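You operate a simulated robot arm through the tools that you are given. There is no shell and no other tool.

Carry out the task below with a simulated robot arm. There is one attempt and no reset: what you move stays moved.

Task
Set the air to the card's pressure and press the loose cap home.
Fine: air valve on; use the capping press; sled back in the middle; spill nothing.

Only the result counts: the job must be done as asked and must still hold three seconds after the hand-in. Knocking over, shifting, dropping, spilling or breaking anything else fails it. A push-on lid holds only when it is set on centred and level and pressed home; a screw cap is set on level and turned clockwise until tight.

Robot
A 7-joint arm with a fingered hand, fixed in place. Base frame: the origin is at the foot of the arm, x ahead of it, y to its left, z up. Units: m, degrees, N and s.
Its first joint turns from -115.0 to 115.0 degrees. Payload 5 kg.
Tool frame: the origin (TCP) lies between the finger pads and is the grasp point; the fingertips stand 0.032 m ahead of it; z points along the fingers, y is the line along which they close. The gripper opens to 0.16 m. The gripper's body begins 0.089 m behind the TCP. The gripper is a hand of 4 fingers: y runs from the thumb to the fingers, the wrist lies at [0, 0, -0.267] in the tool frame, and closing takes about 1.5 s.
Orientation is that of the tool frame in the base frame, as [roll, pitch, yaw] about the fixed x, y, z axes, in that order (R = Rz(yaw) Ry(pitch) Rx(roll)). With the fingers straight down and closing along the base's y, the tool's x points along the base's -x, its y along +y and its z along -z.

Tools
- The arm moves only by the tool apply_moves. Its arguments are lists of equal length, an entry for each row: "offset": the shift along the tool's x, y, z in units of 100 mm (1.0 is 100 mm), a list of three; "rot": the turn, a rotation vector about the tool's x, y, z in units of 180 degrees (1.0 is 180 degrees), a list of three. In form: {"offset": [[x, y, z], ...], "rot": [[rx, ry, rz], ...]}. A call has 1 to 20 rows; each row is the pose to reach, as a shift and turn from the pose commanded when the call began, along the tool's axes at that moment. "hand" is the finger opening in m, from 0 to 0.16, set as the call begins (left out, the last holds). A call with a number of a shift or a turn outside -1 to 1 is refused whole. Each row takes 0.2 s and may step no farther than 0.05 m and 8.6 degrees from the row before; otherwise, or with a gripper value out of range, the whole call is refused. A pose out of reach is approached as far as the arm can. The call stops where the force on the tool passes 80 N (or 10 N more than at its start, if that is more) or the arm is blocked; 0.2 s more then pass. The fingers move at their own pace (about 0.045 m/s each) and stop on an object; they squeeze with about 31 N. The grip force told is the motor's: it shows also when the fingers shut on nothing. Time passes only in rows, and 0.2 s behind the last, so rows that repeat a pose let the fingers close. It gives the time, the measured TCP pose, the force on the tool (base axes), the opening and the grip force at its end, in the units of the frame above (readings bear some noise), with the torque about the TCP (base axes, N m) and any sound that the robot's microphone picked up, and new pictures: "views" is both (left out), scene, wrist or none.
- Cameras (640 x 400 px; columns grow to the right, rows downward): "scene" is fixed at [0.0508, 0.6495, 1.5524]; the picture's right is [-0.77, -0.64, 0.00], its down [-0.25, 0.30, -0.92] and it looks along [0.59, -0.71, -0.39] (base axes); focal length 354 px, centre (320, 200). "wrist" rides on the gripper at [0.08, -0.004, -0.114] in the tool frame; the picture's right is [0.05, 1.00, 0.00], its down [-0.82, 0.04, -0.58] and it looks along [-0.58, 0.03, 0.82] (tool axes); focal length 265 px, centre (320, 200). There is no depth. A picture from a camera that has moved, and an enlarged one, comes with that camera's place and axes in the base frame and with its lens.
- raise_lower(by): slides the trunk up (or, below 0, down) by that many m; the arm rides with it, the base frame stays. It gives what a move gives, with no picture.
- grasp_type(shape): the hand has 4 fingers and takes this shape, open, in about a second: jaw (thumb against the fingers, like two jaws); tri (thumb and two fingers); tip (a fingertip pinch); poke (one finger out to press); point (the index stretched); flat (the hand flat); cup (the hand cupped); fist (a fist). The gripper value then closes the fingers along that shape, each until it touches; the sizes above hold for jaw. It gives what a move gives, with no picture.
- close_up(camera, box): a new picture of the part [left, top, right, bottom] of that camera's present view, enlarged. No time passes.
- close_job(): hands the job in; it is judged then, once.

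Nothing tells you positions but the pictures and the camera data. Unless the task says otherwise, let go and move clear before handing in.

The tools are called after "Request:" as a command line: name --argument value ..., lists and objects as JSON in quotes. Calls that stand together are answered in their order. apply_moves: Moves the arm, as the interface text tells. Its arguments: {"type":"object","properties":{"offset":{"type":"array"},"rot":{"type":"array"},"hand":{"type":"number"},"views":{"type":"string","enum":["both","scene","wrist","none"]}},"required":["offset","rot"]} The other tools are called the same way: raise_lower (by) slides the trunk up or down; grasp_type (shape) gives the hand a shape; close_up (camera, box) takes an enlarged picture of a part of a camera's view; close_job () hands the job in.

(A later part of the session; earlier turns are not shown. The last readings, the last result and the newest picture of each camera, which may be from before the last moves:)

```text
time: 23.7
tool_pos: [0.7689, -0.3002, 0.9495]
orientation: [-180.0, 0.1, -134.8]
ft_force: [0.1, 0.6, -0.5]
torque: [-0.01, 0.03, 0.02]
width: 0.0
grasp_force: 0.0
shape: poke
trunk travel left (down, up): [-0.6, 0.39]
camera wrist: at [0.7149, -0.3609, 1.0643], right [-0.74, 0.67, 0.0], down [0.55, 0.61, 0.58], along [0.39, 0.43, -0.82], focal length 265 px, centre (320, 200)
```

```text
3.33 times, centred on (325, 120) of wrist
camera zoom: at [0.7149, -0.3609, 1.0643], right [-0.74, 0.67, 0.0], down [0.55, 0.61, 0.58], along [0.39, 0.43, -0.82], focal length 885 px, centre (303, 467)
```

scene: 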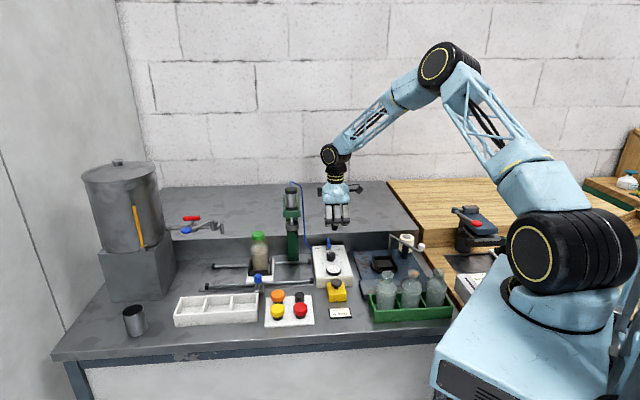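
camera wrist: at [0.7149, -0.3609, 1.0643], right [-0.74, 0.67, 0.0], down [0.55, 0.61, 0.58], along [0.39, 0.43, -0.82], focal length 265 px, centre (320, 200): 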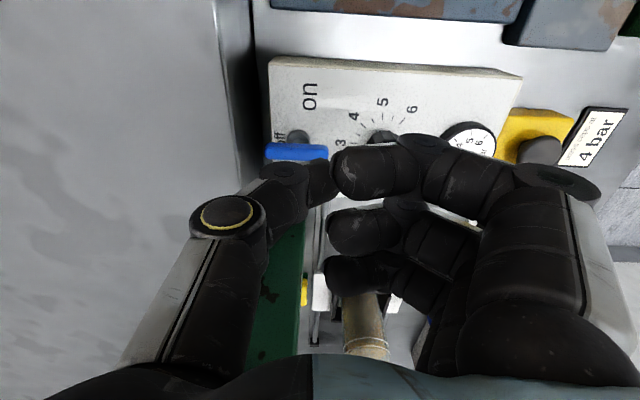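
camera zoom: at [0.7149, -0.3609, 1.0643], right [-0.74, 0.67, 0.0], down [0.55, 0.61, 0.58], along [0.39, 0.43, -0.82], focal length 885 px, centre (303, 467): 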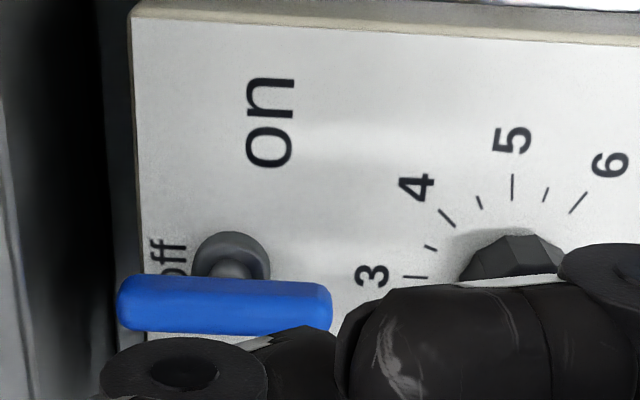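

I can now read an "off" mark behind the post and "on" to its right, so clockwise is correct, and the bar is a T-handle about 56 mm long. I'll lower the thumb to the right of its front end.

Request:
apply_moves --offset '[[0.07, 0.02, 0.0], [0.07, 0.02, 0.4], [0.07, 0.02, 0.65], [0.07, 0.02, 0.815]]' --rot '[[0, 0, 0], [0, 0, 0], [0, 0, 0], [0, 0, 0]]' --views "both"

Request:
close_up --camera "scene" --box '[305, 210, 365, 270]'

```text
time: 24.7
tool_pos: [0.7611, -0.3039, 0.8674]
orientation: [-180.0, -0.1, -134.9]
ft_force: [0.1, 0.5, 0.2]
torque: [0.0, 0.02, 0.01]
width: 0.0
grasp_force: 0.0
shape: poke
trunk travel left (down, up): [-0.6, 0.39]
camera wrist: at [0.708, -0.3638, 0.9826], right [-0.74, 0.67, 0.0], down [0.55, 0.61, 0.58], along [0.39, 0.43, -0.82], focal length 265 px, centre (320, 200)
```

scene: 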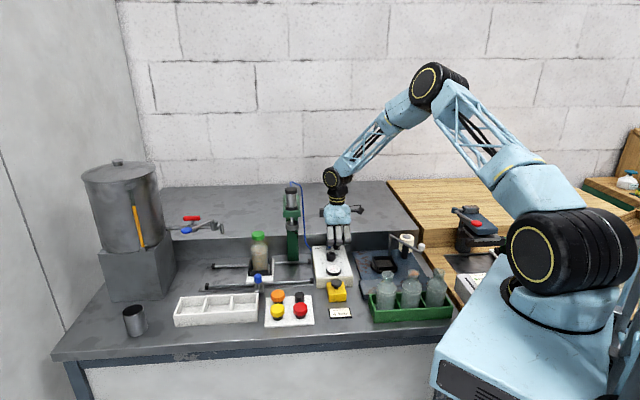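
wrist: 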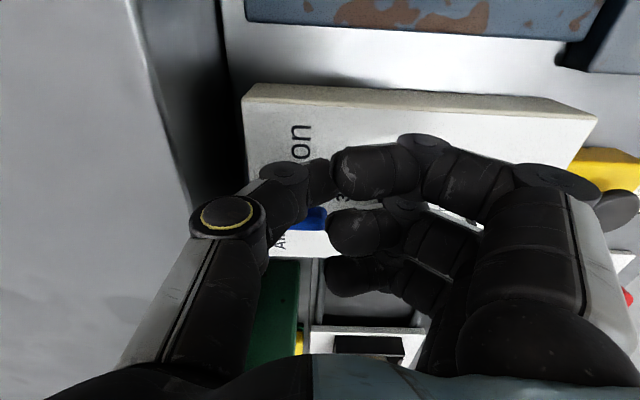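

```text
6.67 times, centred on (335, 240) of scene
camera zoom: at [0.0508, 0.6495, 1.5524], right [-0.77, -0.64, 0.0], down [-0.25, 0.3, -0.92], along [0.59, -0.71, -0.39], focal length 2363 px, centre (220, -67)
```

zoom: 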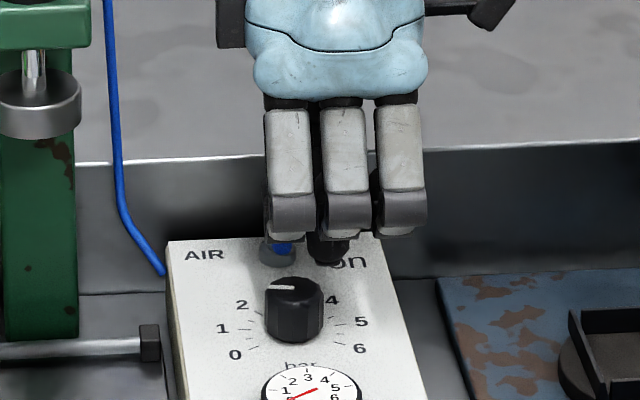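

Request:
apply_moves --offset '[[-0.06, 0, 0], [-0.1, 0, 0], [-0.13, 0, 0], [-0.16, 0, 0], [-0.16, 0, 0]]' --rot '[[0, 0, 0], [0, 0, 0], [0, 0, 0], [0, 0, 0], [0, 0, 0]]' --views "wrist"

Request:
close_up --camera "wrist" --box '[230, 90, 400, 280]'

Request:
close_up --camera "scene" --box '[305, 210, 365, 270]'

```text
time: 25.9
tool_pos: [0.7698, -0.2976, 0.8689]
orientation: [-180.0, -0.4, -135.2]
ft_force: [-27.1, -25.9, 1.5]
torque: [-0.32, 0.22, -0.64]
width: 0.0
grasp_force: 0.0
shape: poke
trunk travel left (down, up): [-0.6, 0.39]
camera wrist: at [0.7165, -0.3566, 0.9832], right [-0.74, 0.67, 0.0], down [0.55, 0.61, 0.57], along [0.39, 0.43, -0.82], focal length 265 px, centre (320, 200)
```

wrist: 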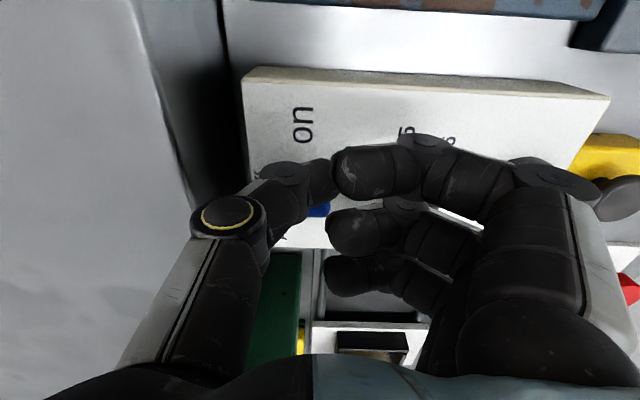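

```text
2.11 times, centred on (315, 185) of wrist
camera zoom: at [0.7165, -0.3566, 0.9832], right [-0.74, 0.67, 0.0], down [0.55, 0.61, 0.57], along [0.39, 0.43, -0.82], focal length 559 px, centre (330, 232)
```

zoom: 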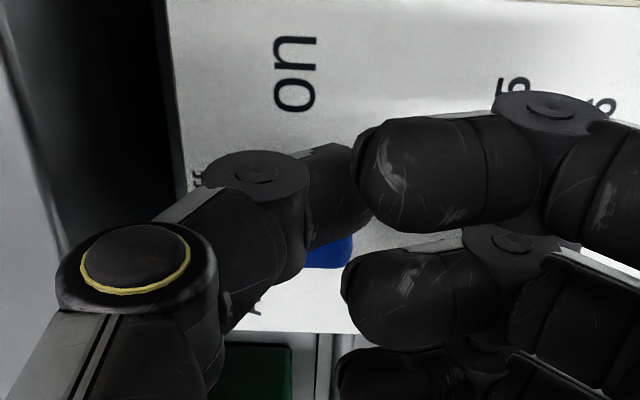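

```text
6.67 times, centred on (335, 240) of scene
camera zoom: at [0.0508, 0.6495, 1.5524], right [-0.77, -0.64, 0.0], down [-0.25, 0.3, -0.92], along [0.59, -0.71, -0.39], focal length 2363 px, centre (220, -67)
```

zoom: 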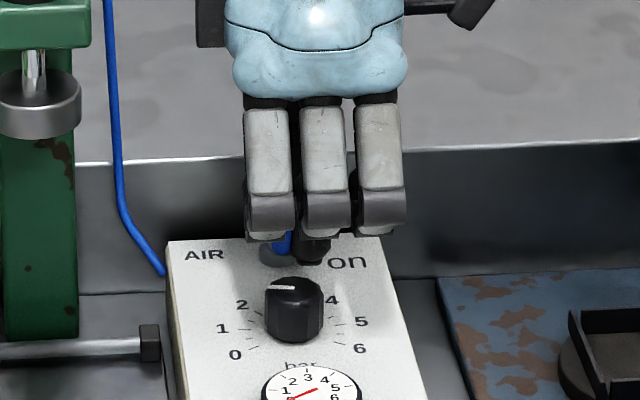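

The contact torque shows the thumb is bearing at about the pivot, so it gives no turning effect. I'll back off, shift 14 mm toward the front, and push again on the very end of the bar.

Request:
apply_moves --offset '[[0.1, 0, 0], [0.14, 0.14, 0], [0.06, 0.14, 0], [0.0, 0.14, 0], [-0.03, 0.14, 0], [-0.03, 0.14, 0]]' --rot '[[0, 0, 0], [0, 0, 0], [0, 0, 0], [0, 0, 0], [0, 0, 0], [0, 0, 0]]' --views "wrist"

Request:
close_up --camera "wrist" --box '[230, 90, 400, 280]'

Request:
close_up --camera "scene" --box '[305, 210, 365, 270]'

```text
time: 27.3
tool_pos: [0.7603, -0.2868, 0.8697]
orientation: [180.0, -0.2, -135.1]
ft_force: [-37.3, -40.3, 10.3]
torque: [-0.47, 0.15, -1.01]
width: 0.0
grasp_force: 0.1
shape: poke
trunk travel left (down, up): [-0.6, 0.39]
camera wrist: at [0.7073, -0.3462, 0.9841], right [-0.74, 0.67, 0.0], down [0.55, 0.61, 0.57], along [0.39, 0.43, -0.82], focal length 265 px, centre (320, 200)
```

wrist: 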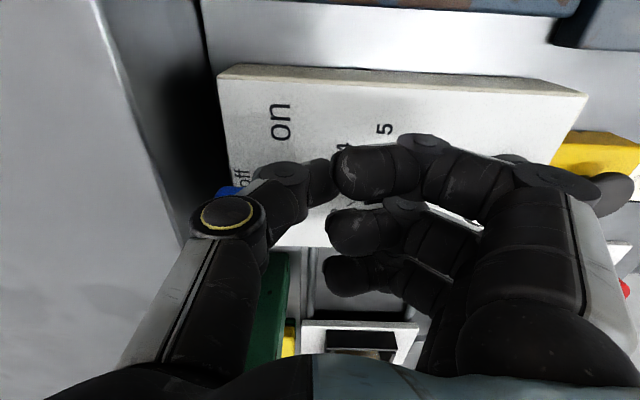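

```text
2.11 times, centred on (315, 185) of wrist
camera zoom: at [0.7073, -0.3462, 0.9841], right [-0.74, 0.67, 0.0], down [0.55, 0.61, 0.57], along [0.39, 0.43, -0.82], focal length 559 px, centre (330, 232)
```

zoom: 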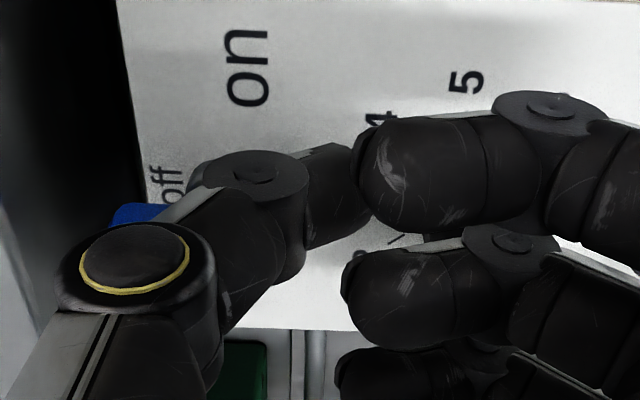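

```text
6.67 times, centred on (335, 240) of scene
camera zoom: at [0.0508, 0.6495, 1.5524], right [-0.77, -0.64, 0.0], down [-0.25, 0.3, -0.92], along [0.59, -0.71, -0.39], focal length 2363 px, centre (220, -67)
```

zoom: 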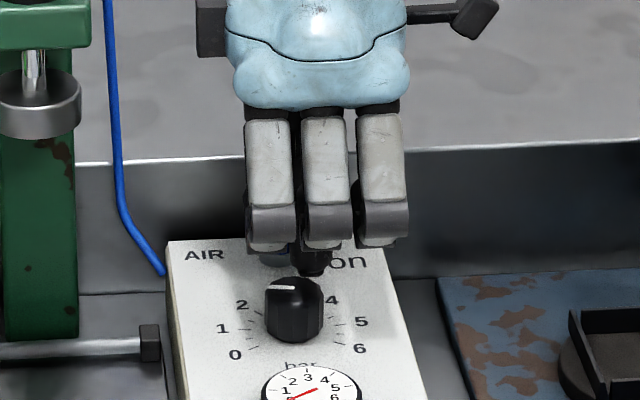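

The bar has turned roughly 10° and the contact now bears at its front half. I'll keep pushing while rotating the tool with the lever about its post.

Request:
apply_moves --offset '[[-0.022, 0.004, 0], [-0.045, 0.008, 0], [-0.068, 0.0085, 0], [-0.09, 0.009, 0], [-0.113, 0.0065, 0], [-0.135, 0.004, 0]]' --rot '[[0, 0, 0.0222], [0, 0, 0.0444], [0, 0, 0.0667], [0, 0, 0.0889], [0, 0, 0.1111], [0, 0, 0.1333]]' --views "wrist"

Request:
close_up --camera "wrist" --box '[200, 90, 370, 280]'

Request:
close_up --camera "scene" --box '[305, 210, 365, 270]'

```text
time: 28.5
tool_pos: [0.7608, -0.2799, 0.8692]
orientation: [-180.0, -1.3, -154.4]
ft_force: [-39.4, -27.0, 18.4]
torque: [-0.48, 0.32, -0.47]
width: 0.0001
grasp_force: 0.0
shape: poke
trunk travel left (down, up): [-0.6, 0.39]
stopped in row 5: the force on the tool passed its limit at 81 N (the readings are from after the stop); the commanded pose is now the measured one
camera wrist: at [0.693, -0.3181, 0.9842], right [-0.48, 0.88, 0.0], down [0.73, 0.4, 0.56], along [0.49, 0.27, -0.83], focal length 265 px, centre (320, 200)
```

wrist: 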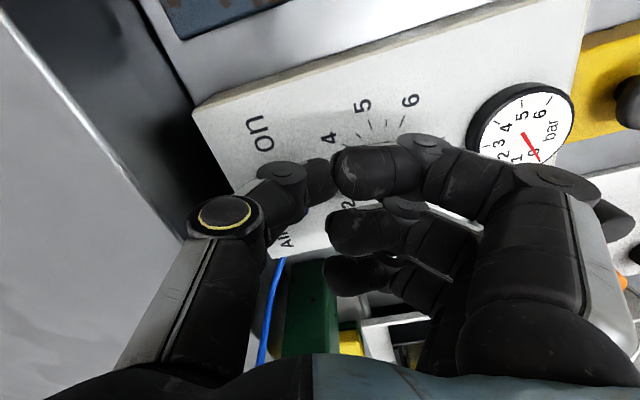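

```text
2.11 times, centred on (285, 185) of wrist
camera zoom: at [0.693, -0.3181, 0.9842], right [-0.48, 0.88, 0.0], down [0.73, 0.4, 0.56], along [0.49, 0.27, -0.83], focal length 559 px, centre (394, 232)
```

zoom: 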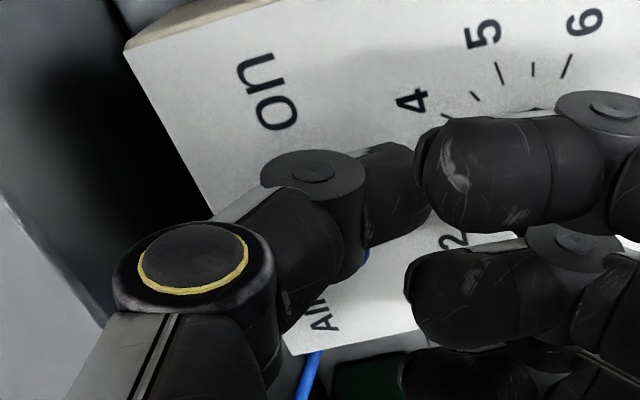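

```text
6.67 times, centred on (335, 240) of scene
camera zoom: at [0.0508, 0.6495, 1.5524], right [-0.77, -0.64, 0.0], down [-0.25, 0.3, -0.92], along [0.59, -0.71, -0.39], focal length 2363 px, centre (220, -67)
```

zoom: 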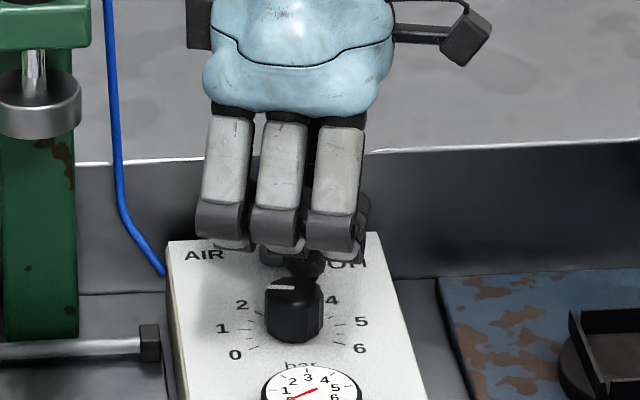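

Force hit the limit and the lever is hidden, so I'll retreat to the right and up and see how far it has turned.

Request:
apply_moves --offset '[[0.1, 0, 0], [0.2, 0, -0.1], [0.25, 0, -0.5], [0.25, 0, -0.9]]' --rot '[[0, 0, 0], [0, 0, 0], [0, 0, 0], [0, 0, 0]]' --views "wrist"

Request:
close_up --camera "scene" --box '[310, 225, 350, 260]'

Request:
close_up --camera "wrist" --box '[230, 50, 430, 220]'

```text
time: 29.5
tool_pos: [0.7434, -0.2859, 0.9579]
orientation: [179.9, -1.0, -154.3]
ft_force: [-1.0, 0.2, 0.4]
torque: [-0.03, -0.01, -0.01]
width: 0.0
grasp_force: 0.0
shape: poke
trunk travel left (down, up): [-0.6, 0.39]
camera wrist: at [0.6762, -0.3243, 1.0728], right [-0.48, 0.88, 0.0], down [0.72, 0.4, 0.57], along [0.49, 0.27, -0.82], focal length 265 px, centre (320, 200)
```

wrist: 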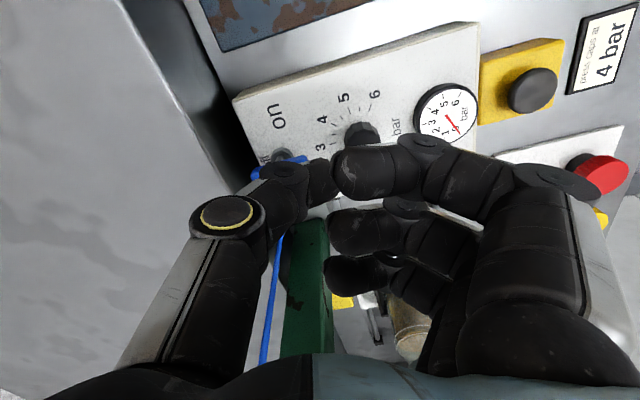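

```text
11.43 times, centred on (330, 242) of scene
camera zoom: at [0.0508, 0.6495, 1.5524], right [-0.77, -0.64, 0.0], down [-0.25, 0.3, -0.92], along [0.59, -0.71, -0.39], focal length 4051 px, centre (206, -286)
```

zoom: 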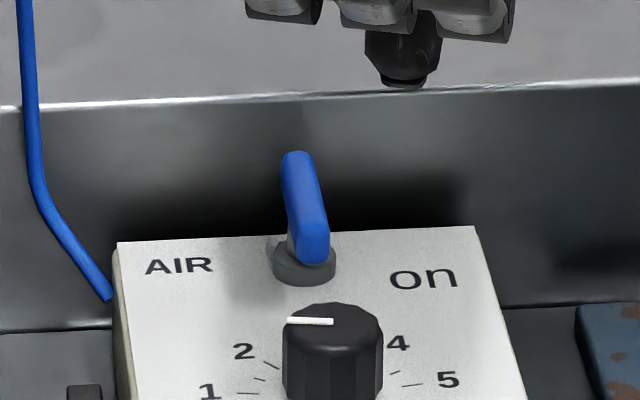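

```text
2.35 times, centred on (330, 135) of wrist
camera zoom: at [0.6762, -0.3243, 1.0728], right [-0.48, 0.88, 0.0], down [0.72, 0.4, 0.57], along [0.49, 0.27, -0.82], focal length 624 px, centre (296, 353)
```

zoom: 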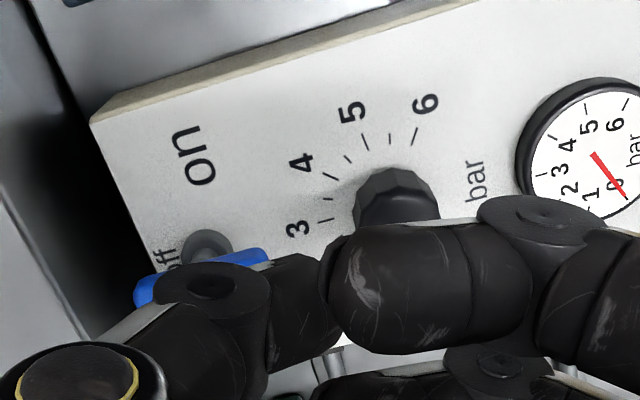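

The lever is exactly where it started, so clockwise seems to be against a stop even at about 1 Nm. I'll move the thumb to the left of the bar's front end and test it gently counter-clockwise.

Request:
apply_moves --offset '[[-0.19, 0.02, 0], [-0.37, 0.04, 0], [-0.558, 0.055, 0]]' --rot '[[0, 0, -0.036], [0, 0, -0.072], [0, 0, -0.108]]' --views "wrist"

Request:
close_up --camera "wrist" --box '[200, 50, 400, 220]'

```text
time: 30.3
tool_pos: [0.7942, -0.2553, 0.9548]
orientation: [179.5, -0.8, -134.6]
ft_force: [0.0, 0.0, -1.0]
torque: [0.0, 0.02, 0.02]
width: 0.0
grasp_force: 0.1
shape: poke
trunk travel left (down, up): [-0.6, 0.39]
camera wrist: at [0.7425, -0.3159, 1.0708], right [-0.75, 0.66, 0.01], down [0.55, 0.61, 0.57], along [0.37, 0.43, -0.82], focal length 265 px, centre (320, 200)
```

wrist: 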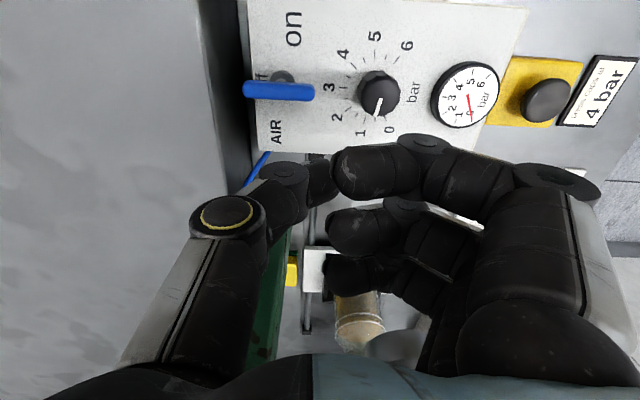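

```text
2.35 times, centred on (300, 135) of wrist
camera zoom: at [0.7425, -0.3159, 1.0708], right [-0.75, 0.66, 0.01], down [0.55, 0.61, 0.57], along [0.37, 0.43, -0.82], focal length 624 px, centre (367, 353)
```

zoom: 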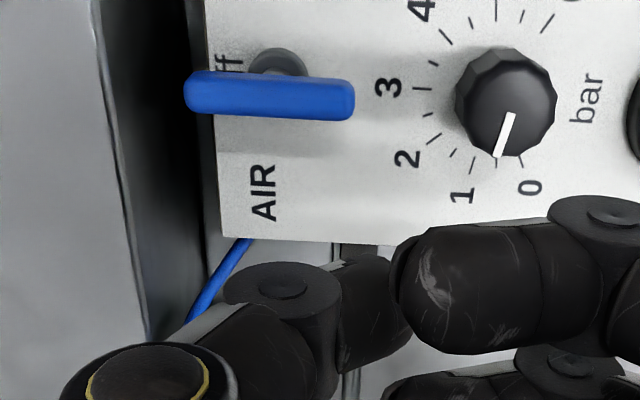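

Request:
apply_moves --offset '[[0, 0, 0.4], [0, 0, 0.7], [0, 0, 0.86]]' --rot '[[0, 0, 0], [0, 0, 0], [0, 0, 0]]' --views "none"

Request:
apply_moves --offset '[[0.08, 0, 0], [0.14, 0, 0], [0.18, 0, 0], [0.21, 0, 0]]' --rot '[[0, 0, 0], [0, 0, 0], [0, 0, 0], [0, 0, 0]]' --views "wrist"

Request:
close_up --camera "wrist" --box '[200, 50, 400, 250]'

Request:
close_up --camera "scene" --box '[310, 225, 350, 260]'

```text
time: 31.1
tool_pos: [0.7914, -0.2571, 0.87]
orientation: [179.6, -0.7, -134.7]
ft_force: [-0.5, -0.5, -0.3]
torque: [0.0, 0.0, 0.01]
width: 0.0
grasp_force: 0.1
shape: poke
trunk travel left (down, up): [-0.6, 0.39]
```

```text
time: 32.1
tool_pos: [0.7768, -0.2702, 0.8709]
orientation: [179.7, -0.8, -134.8]
ft_force: [3.0, 6.3, 2.3]
torque: [-0.01, -0.08, 0.15]
width: 0.0
grasp_force: 0.1
shape: poke
trunk travel left (down, up): [-0.6, 0.39]
camera wrist: at [0.7259, -0.33, 0.9858], right [-0.75, 0.67, 0.01], down [0.55, 0.61, 0.57], along [0.37, 0.43, -0.82], focal length 265 px, centre (320, 200)
```

wrist: 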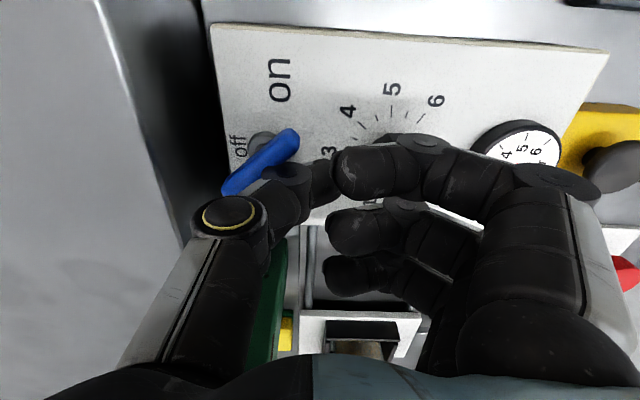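

```text
2.00 times, centred on (300, 150) of wrist
camera zoom: at [0.7259, -0.33, 0.9858], right [-0.75, 0.67, 0.01], down [0.55, 0.61, 0.57], along [0.37, 0.43, -0.82], focal length 531 px, centre (360, 300)
```

zoom: 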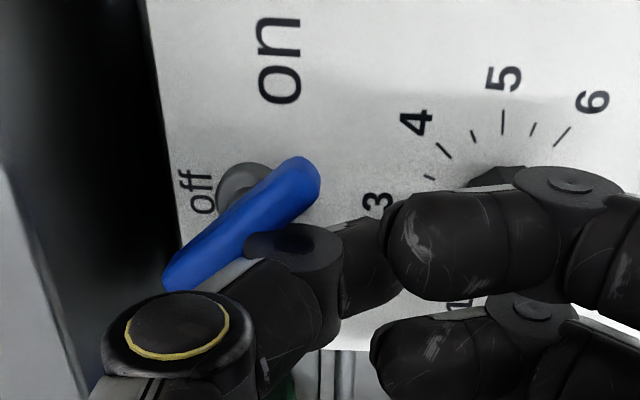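

```text
11.43 times, centred on (330, 242) of scene
camera zoom: at [0.0508, 0.6495, 1.5524], right [-0.77, -0.64, 0.0], down [-0.25, 0.3, -0.92], along [0.59, -0.71, -0.39], focal length 4051 px, centre (206, -286)
```

zoom: 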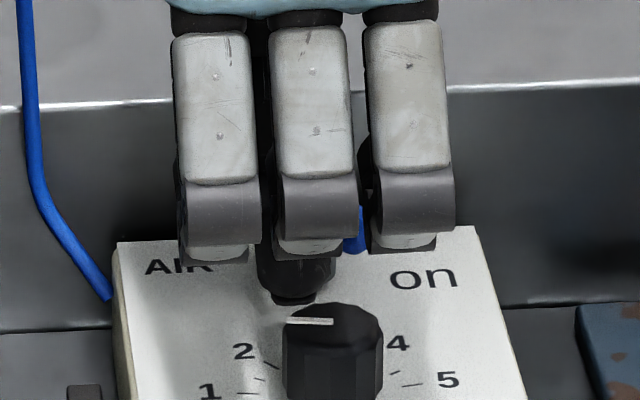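

It turns easily counter-clockwise with about 7 N, bringing the bar's front end round toward "on". I'll keep pushing along the arc.

Request:
apply_moves --offset '[[0.05, 0, 0], [0.1, 0, 0], [0.15, -0.02, 0], [0.2, -0.04, 0], [0.2, -0.07, 0]]' --rot '[[0, 0, 0], [0, 0, 0], [0, 0, 0], [0, 0, 0], [0, 0, 0]]' --views "wrist"

Request:
close_up --camera "wrist" --box '[200, 50, 400, 250]'

```text
time: 33.3
tool_pos: [0.7678, -0.2903, 0.8706]
orientation: [179.6, -0.8, -134.7]
ft_force: [-6.2, 10.1, 4.1]
torque: [0.05, -0.02, 0.06]
width: 0.0
grasp_force: 0.1
shape: poke
trunk travel left (down, up): [-0.6, 0.39]
camera wrist: at [0.7164, -0.3489, 0.986], right [-0.75, 0.67, 0.01], down [0.55, 0.61, 0.57], along [0.37, 0.43, -0.82], focal length 265 px, centre (320, 200)
```

wrist: 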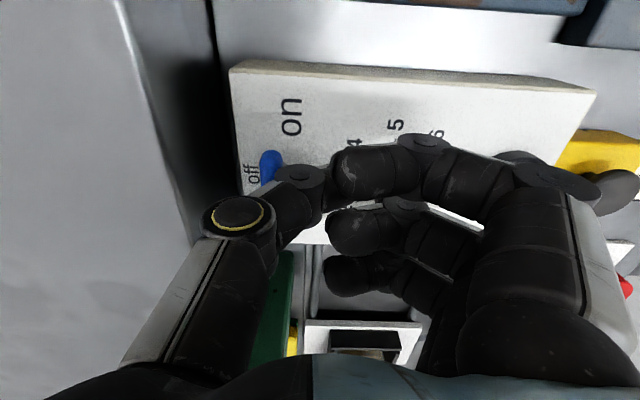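

```text
2.00 times, centred on (300, 150) of wrist
camera zoom: at [0.7164, -0.3489, 0.986], right [-0.75, 0.67, 0.01], down [0.55, 0.61, 0.57], along [0.37, 0.43, -0.82], focal length 531 px, centre (360, 300)
```

zoom: 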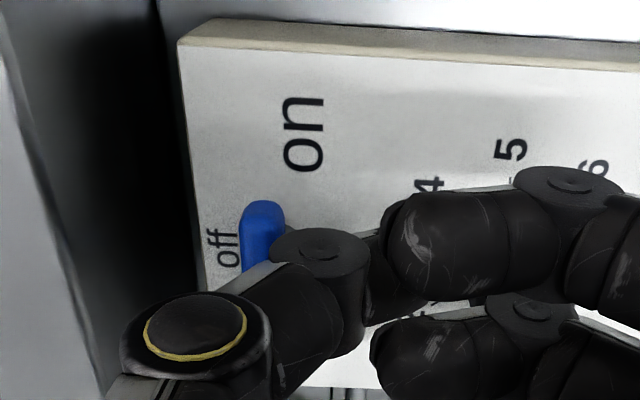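

Request:
apply_moves --offset '[[0, -0.03, 0], [0, -0.06, 0], [0, -0.06, 0]]' --rot '[[0, 0, 0], [0, 0, 0], [0, 0, 0]]' --views "none"

Request:
apply_moves --offset '[[0, 0.06, 0], [0, 0.1, -0.1], [0, 0.1, -0.5], [0, 0.1, -0.9]]' --rot '[[0, 0, 0], [0, 0, 0], [0, 0, 0], [0, 0, 0]]' --views "wrist"

Request:
close_up --camera "wrist" --box '[200, 50, 400, 220]'

Request:
close_up --camera "scene" --box '[310, 235, 350, 285]'

```text
time: 34.1
tool_pos: [0.772, -0.2933, 0.8715]
orientation: [179.7, -0.9, -134.6]
ft_force: [-9.0, 6.2, 7.6]
torque: [-0.05, 0.02, -0.01]
width: 0.0002
grasp_force: 0.0
shape: poke
trunk travel left (down, up): [-0.6, 0.39]
```

```text
time: 35.1
tool_pos: [0.7663, -0.2862, 0.9605]
orientation: [179.6, -0.8, -134.7]
ft_force: [-0.8, 1.0, -0.9]
torque: [-0.01, -0.02, 0.0]
width: 0.0
grasp_force: 0.0
shape: poke
trunk travel left (down, up): [-0.6, 0.39]
camera wrist: at [0.7155, -0.3456, 1.0754], right [-0.75, 0.67, 0.01], down [0.55, 0.61, 0.57], along [0.37, 0.43, -0.82], focal length 265 px, centre (320, 200)
```

wrist: 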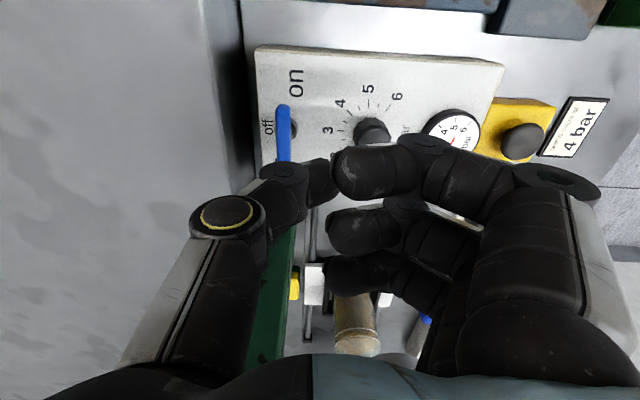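

```text
2.35 times, centred on (300, 135) of wrist
camera zoom: at [0.7155, -0.3456, 1.0754], right [-0.75, 0.67, 0.01], down [0.55, 0.61, 0.57], along [0.37, 0.43, -0.82], focal length 624 px, centre (367, 353)
```

zoom: 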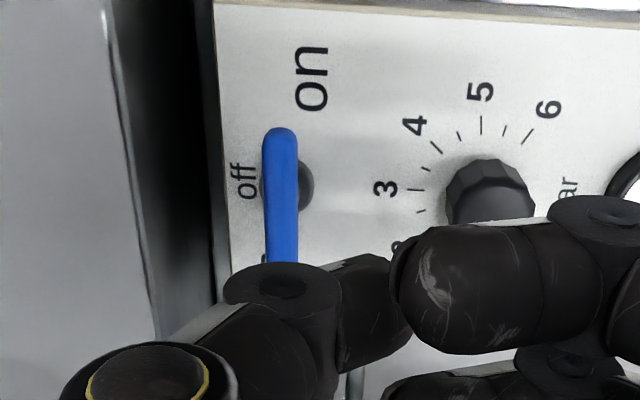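

```text
8.00 times, centred on (330, 260) of scene
camera zoom: at [0.0508, 0.6495, 1.5524], right [-0.77, -0.64, 0.0], down [-0.25, 0.3, -0.92], along [0.59, -0.71, -0.39], focal length 2835 px, centre (240, -280)
```

zoom: 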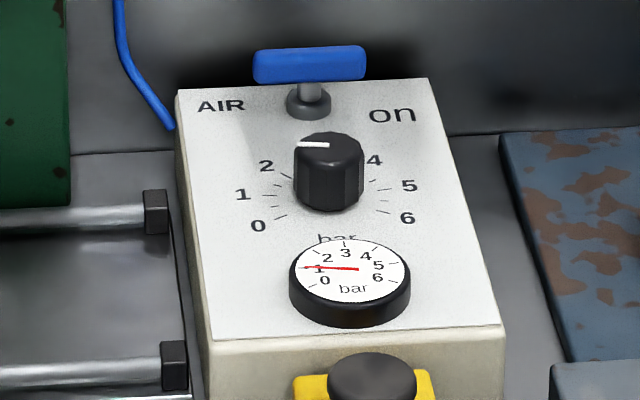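

The bar now points across to "on" and the gauge reads 1 bar, so the valve is on. Next I'll go above the regulator knob, switch to the jaw shape and part-close it.

Request:
apply_moves --offset '[[-0.03, 0.17, -0.3], [-0.07, 0.35, -0.5], [-0.105, 0.523, -0.5]]' --rot '[[0, 0, 0], [0, 0, 0], [0, 0, 0]]' --views "none"

Request:
grasp_type --shape "jaw"

Request:
apply_moves --offset '[[0, 0, 0], [0, 0, 0], [0, 0, 0], [0, 0, 0], [0, 0, 0], [0, 0, 0]]' --rot '[[0, 0, 0], [0, 0, 0], [0, 0, 0], [0, 0, 0], [0, 0, 0], [0, 0, 0]]' --hand 0.055 --views "both"

Request:
close_up --camera "scene" --box '[295, 170, 375, 290]'

```text
time: 35.9
tool_pos: [0.7381, -0.2417, 1.0116]
orientation: [179.5, -0.8, -134.6]
ft_force: [0.7, -0.6, -0.5]
torque: [0.02, 0.01, 0.0]
width: 0.0
grasp_force: 0.0
shape: poke
trunk travel left (down, up): [-0.6, 0.39]
```

```text
time: 36.8
tool_pos: [0.7379, -0.2423, 1.011]
orientation: [179.6, -0.8, -134.7]
ft_force: [-0.5, -0.5, 0.2]
torque: [0.01, 0.01, 0.0]
width: 0.1601
grasp_force: 0.1
shape: jaw
trunk travel left (down, up): [-0.6, 0.39]
```

```text
time: 38.2
tool_pos: [0.7376, -0.2416, 1.0112]
orientation: [179.7, -0.8, -134.8]
ft_force: [-0.3, -1.6, -0.9]
torque: [-0.02, -0.01, -0.02]
width: 0.0556
grasp_force: 0.1
shape: jaw
trunk travel left (down, up): [-0.6, 0.39]
camera wrist: at [0.6867, -0.3023, 1.1257], right [-0.75, 0.67, 0.01], down [0.55, 0.61, 0.57], along [0.37, 0.43, -0.82], focal length 265 px, centre (320, 200)
```

scene: 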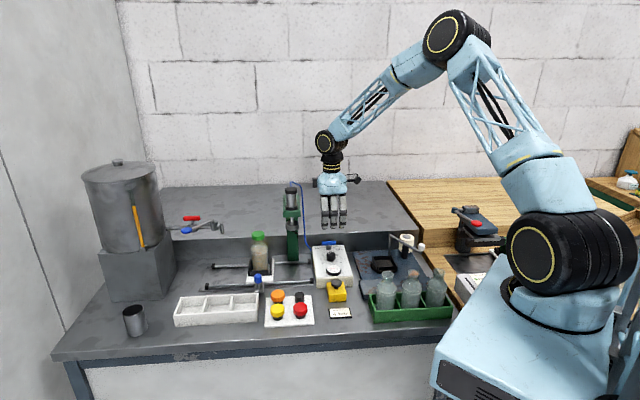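
wrist: 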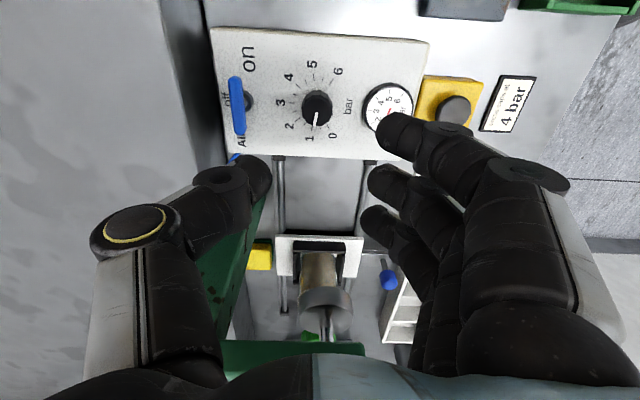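

```text
3.33 times, centred on (335, 230) of scene
camera zoom: at [0.0508, 0.6495, 1.5524], right [-0.77, -0.64, 0.0], down [-0.25, 0.3, -0.92], along [0.59, -0.71, -0.39], focal length 1181 px, centre (270, 100)
```

zoom: 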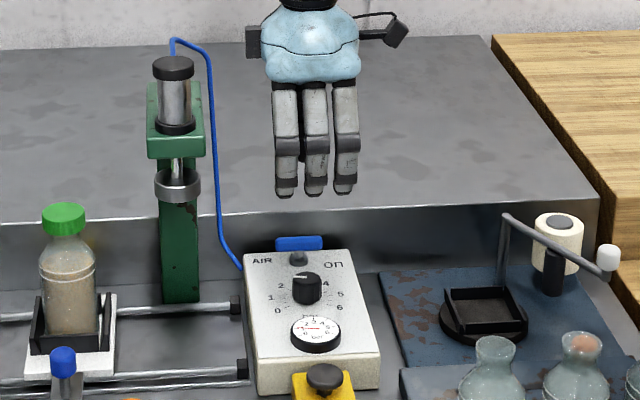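

Request:
apply_moves --offset '[[0, 0, 0.4], [0, 0, 0.8], [0, 0, 1.0]]' --rot '[[0, 0, 0], [0, 0, 0], [0, 0, 0]]' --views "both"

Request:
close_up --camera "scene" --box '[305, 210, 365, 290]'

```text
time: 39.0
tool_pos: [0.7356, -0.2427, 0.9109]
orientation: [179.5, -0.8, -134.6]
ft_force: [-0.7, -1.4, 0.2]
torque: [0.02, -0.01, -0.01]
width: 0.0554
grasp_force: 0.2
shape: jaw
trunk travel left (down, up): [-0.6, 0.39]
camera wrist: at [0.6853, -0.3033, 1.0261], right [-0.75, 0.67, 0.01], down [0.55, 0.61, 0.57], along [0.37, 0.43, -0.82], focal length 265 px, centre (320, 200)
```

scene: 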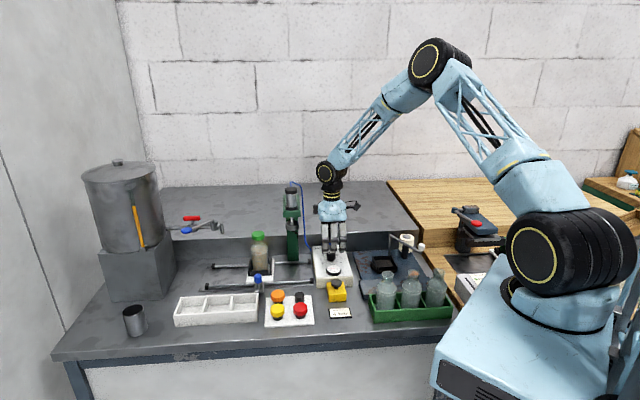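
wrist: 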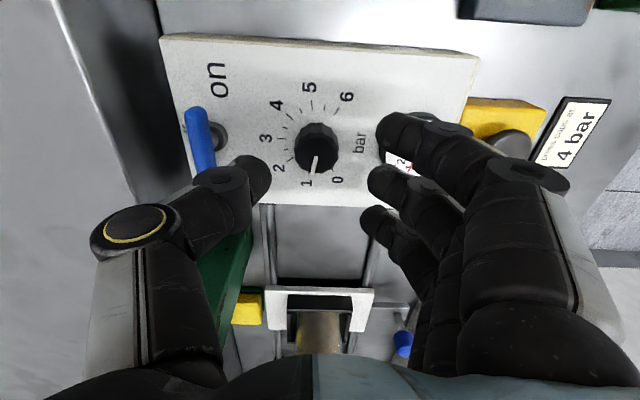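

```text
5.00 times, centred on (335, 250) of scene
camera zoom: at [0.0508, 0.6495, 1.5524], right [-0.77, -0.64, 0.0], down [-0.25, 0.3, -0.92], along [0.59, -0.71, -0.39], focal length 1772 px, centre (245, -50)
```

zoom: 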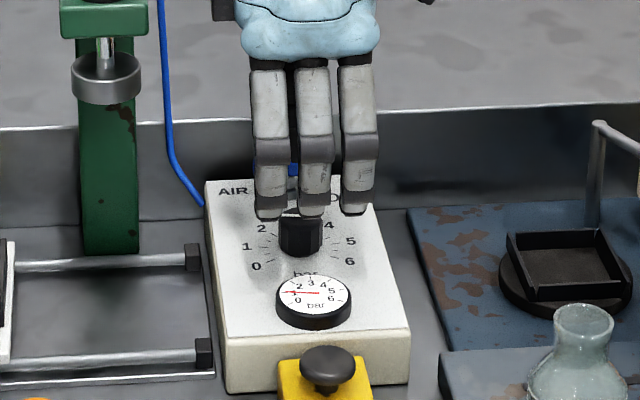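

Request:
apply_moves --offset '[[0, 0, 0.2], [0, 0, 0.33], [0, 0, 0.42]]' --rot '[[0, 0, 0], [0, 0, 0], [0, 0, 0]]' --views "both"

Request:
close_up --camera "scene" --box '[305, 210, 365, 290]'

Request:
close_up --camera "wrist" --box '[230, 90, 420, 240]'

```text
time: 39.8
tool_pos: [0.7355, -0.2437, 0.8694]
orientation: [179.6, -0.9, -134.7]
ft_force: [0.4, 0.3, 0.1]
torque: [0.0, 0.0, 0.02]
width: 0.0554
grasp_force: 0.0
shape: jaw
trunk travel left (down, up): [-0.6, 0.39]
camera wrist: at [0.6843, -0.3032, 0.9838], right [-0.75, 0.67, 0.01], down [0.55, 0.61, 0.57], along [0.37, 0.43, -0.82], focal length 265 px, centre (320, 200)
```

scene: 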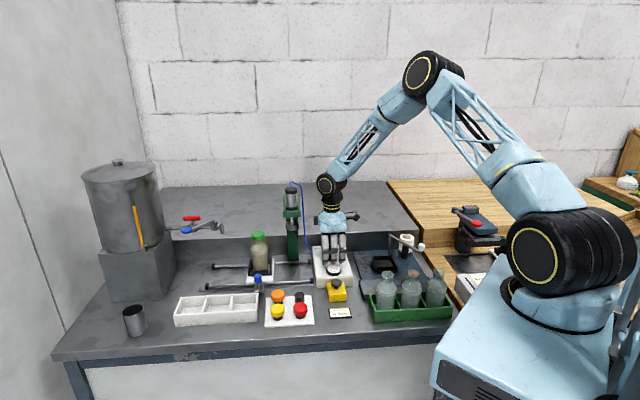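
wrist: 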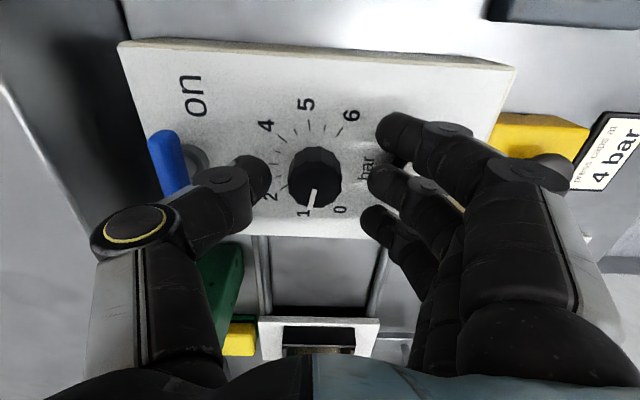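

```text
5.00 times, centred on (335, 250) of scene
camera zoom: at [0.0508, 0.6495, 1.5524], right [-0.77, -0.64, 0.0], down [-0.25, 0.3, -0.92], along [0.59, -0.71, -0.39], focal length 1772 px, centre (245, -50)
```

zoom: 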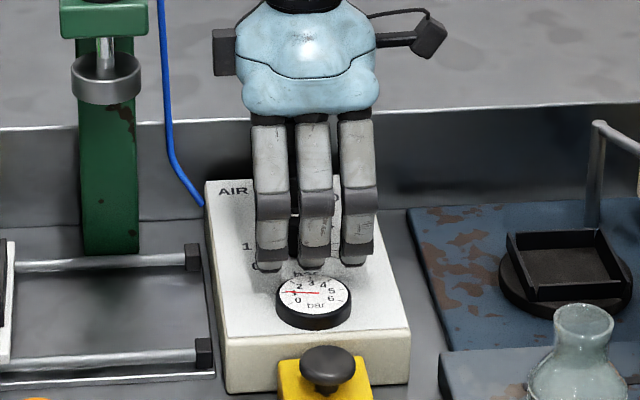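

```text
2.67 times, centred on (325, 165) of wrist
camera zoom: at [0.6843, -0.3032, 0.9838], right [-0.75, 0.67, 0.01], down [0.55, 0.61, 0.57], along [0.37, 0.43, -0.82], focal length 708 px, centre (307, 293)
```

zoom: 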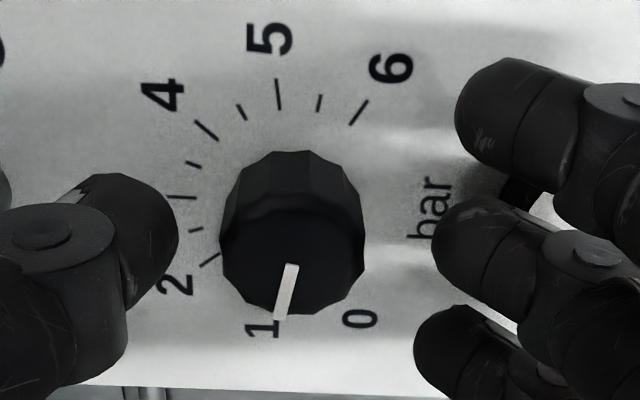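

The knob sits centred between the thumb and the middle finger. I'll close on it.

Request:
apply_moves --offset '[[0, 0, 0], [0, 0, 0], [0, 0, 0], [0, 0, 0], [0, 0, 0]]' --rot '[[0, 0, 0], [0, 0, 0], [0, 0, 0], [0, 0, 0], [0, 0, 0]]' --hand 0.015 --views "wrist"

Request:
close_up --camera "wrist" --box '[230, 90, 420, 240]'

Request:
close_up --camera "scene" --box '[305, 210, 365, 290]'

```text
time: 41.0
tool_pos: [0.7374, -0.2452, 0.8684]
orientation: [179.6, -0.7, -134.8]
ft_force: [10.4, -9.1, -2.5]
torque: [-0.1, -0.13, -0.01]
width: 0.0108
grasp_force: 31.2
shape: jaw
trunk travel left (down, up): [-0.6, 0.39]
camera wrist: at [0.6854, -0.3047, 0.9837], right [-0.75, 0.67, 0.01], down [0.55, 0.61, 0.57], along [0.37, 0.43, -0.82], focal length 265 px, centre (320, 200)
```

wrist: 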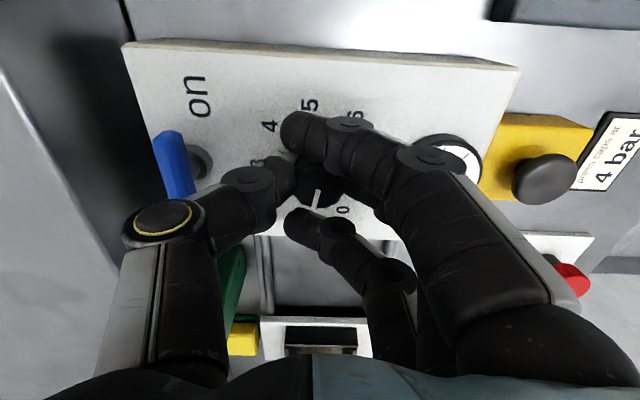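

```text
2.67 times, centred on (325, 165) of wrist
camera zoom: at [0.6854, -0.3047, 0.9837], right [-0.75, 0.67, 0.01], down [0.55, 0.61, 0.57], along [0.37, 0.43, -0.82], focal length 708 px, centre (307, 293)
```

zoom: 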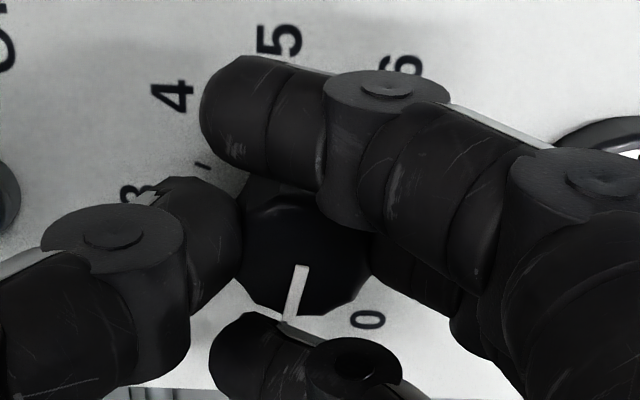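

```text
5.00 times, centred on (335, 250) of scene
camera zoom: at [0.0508, 0.6495, 1.5524], right [-0.77, -0.64, 0.0], down [-0.25, 0.3, -0.92], along [0.59, -0.71, -0.39], focal length 1772 px, centre (245, -50)
```

zoom: 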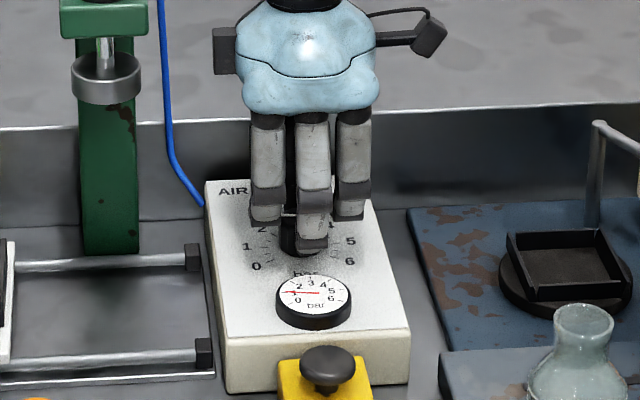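

Grip is firm (31 N) and the pointer still shows 1. I'll rotate clockwise about 56° first and check the pointer and gauge.

Request:
apply_moves --offset '[[-0.01, -0.015, 0], [-0.02, -0.02, 0], [-0.02, -0.02, 0], [-0.02, -0.02, 0], [-0.02, -0.02, 0], [-0.02, -0.02, 0], [-0.02, -0.02, 0], [-0.02, -0.02, 0]]' --rot '[[0, 0, 0.02], [0, 0, 0.0622], [0, 0, 0.1067], [0, 0, 0.1511], [0, 0, 0.1956], [0, 0, 0.24], [0, 0, 0.2844], [0, 0, 0.3111]]' --views "both"

Request:
close_up --camera "scene" --box '[305, 210, 365, 290]'

Request:
close_up --camera "wrist" --box '[230, 60, 450, 230]'

```text
time: 42.8
tool_pos: [0.7372, -0.2436, 0.8673]
orientation: [-179.6, -0.9, 169.3]
ft_force: [-11.1, -9.4, -1.5]
torque: [0.04, 0.17, -0.04]
width: 0.0107
grasp_force: 30.4
shape: jaw
trunk travel left (down, up): [-0.6, 0.39]
camera wrist: at [0.66, -0.232, 0.9837], right [0.14, 0.99, -0.01], down [0.82, -0.11, 0.57], along [0.56, -0.08, -0.82], focal length 265 px, centre (320, 200)
```

scene: 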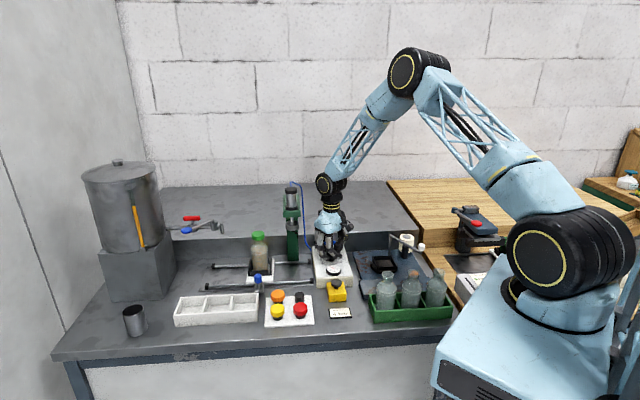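
wrist: 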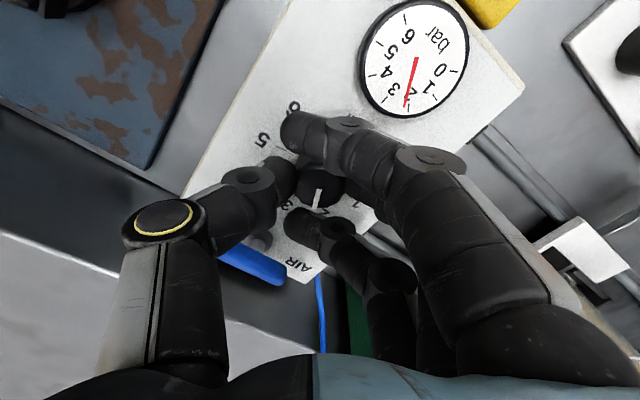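

```text
5.00 times, centred on (335, 250) of scene
camera zoom: at [0.0508, 0.6495, 1.5524], right [-0.77, -0.64, 0.0], down [-0.25, 0.3, -0.92], along [0.59, -0.71, -0.39], focal length 1772 px, centre (245, -50)
```

zoom: 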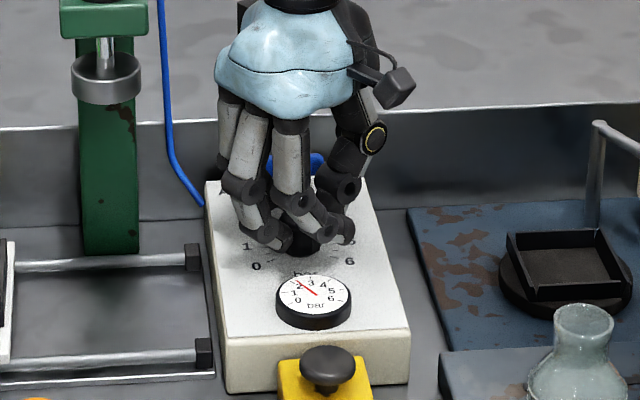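

```text
2.35 times, centred on (340, 145) of wrist
camera zoom: at [0.66, -0.232, 0.9837], right [0.14, 0.99, -0.01], down [0.82, -0.11, 0.57], along [0.56, -0.08, -0.82], focal length 624 px, centre (273, 329)
```

zoom: 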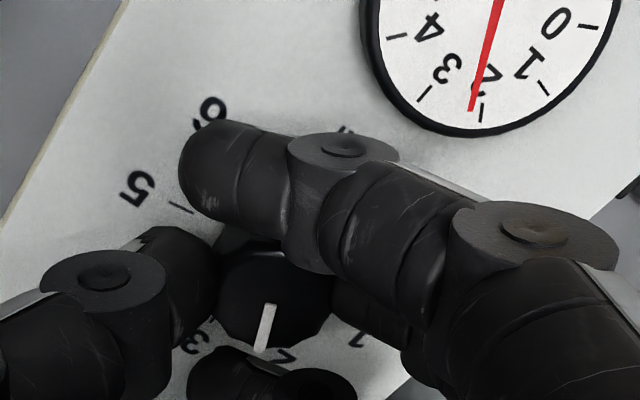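

The gauge follows: about 2.2–2.4 bar. I'll continue turning clockwise about 56° more, then fine-tune.

Request:
apply_moves --offset '[[0, 0, 0], [0, 0, 0], [0, 0, 0], [0, 0, 0], [0, 0, 0], [0, 0, 0], [0, 0, 0], [0, 0, 0]]' --rot '[[0, 0, 0.04], [0, 0, 0.08], [0, 0, 0.12], [0, 0, 0.16], [0, 0, 0.2], [0, 0, 0.24], [0, 0, 0.28], [0, 0, 0.3111]]' --views "both"

Request:
close_up --camera "scene" --box '[315, 250, 350, 285]'

Request:
close_up --camera "wrist" --box '[230, 60, 450, 230]'

```text
time: 44.6
tool_pos: [0.7372, -0.2429, 0.8689]
orientation: [-179.1, -0.1, 113.3]
ft_force: [-12.8, 4.7, -6.9]
torque: [0.22, -0.05, 0.01]
width: 0.0102
grasp_force: 31.1
shape: jaw
trunk travel left (down, up): [-0.6, 0.39]
camera wrist: at [0.705, -0.1696, 0.983], right [0.9, 0.44, -0.01], down [0.37, -0.73, 0.57], along [0.24, -0.52, -0.82], focal length 265 px, centre (320, 200)
```

scene: 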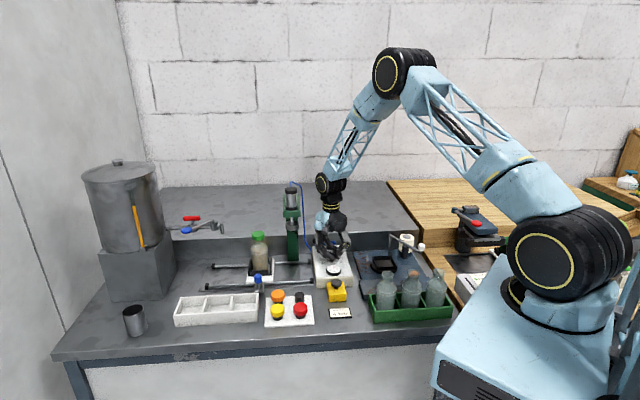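
wrist: 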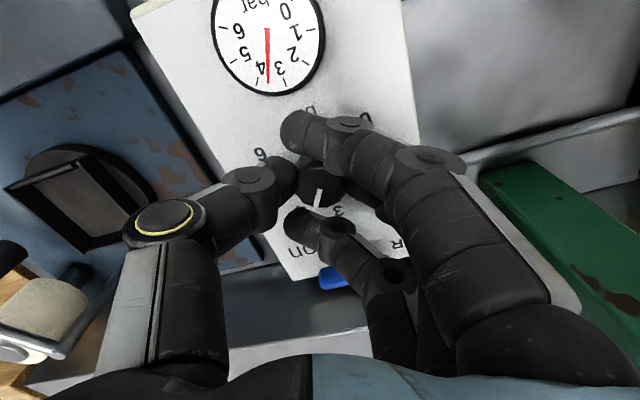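

```text
11.43 times, centred on (332, 268) of scene
camera zoom: at [0.0508, 0.6495, 1.5524], right [-0.77, -0.64, 0.0], down [-0.25, 0.3, -0.92], along [0.59, -0.71, -0.39], focal length 4051 px, centre (177, -571)
```

zoom: 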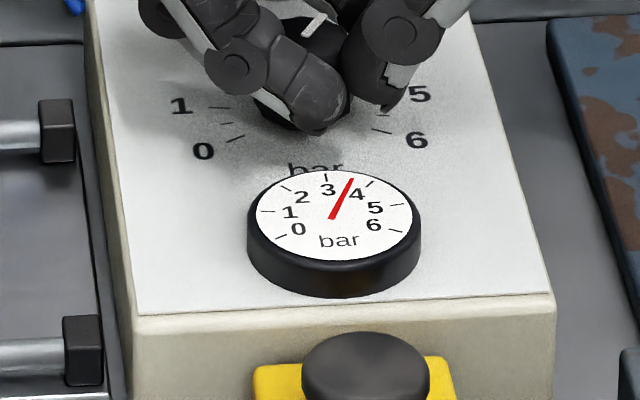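

```text
2.35 times, centred on (340, 145) of wrist
camera zoom: at [0.705, -0.1696, 0.983], right [0.9, 0.44, -0.01], down [0.37, -0.73, 0.57], along [0.24, -0.52, -0.82], focal length 624 px, centre (273, 329)
```

zoom: 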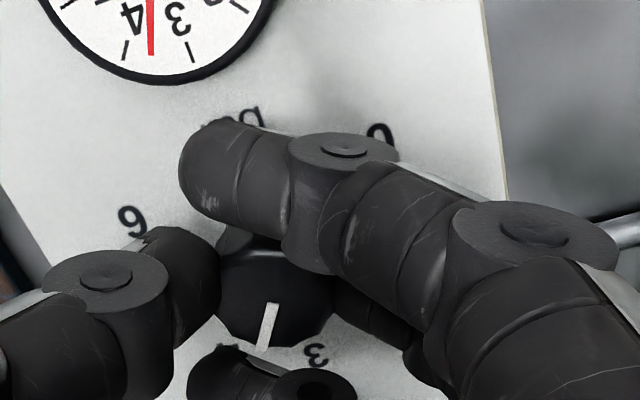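

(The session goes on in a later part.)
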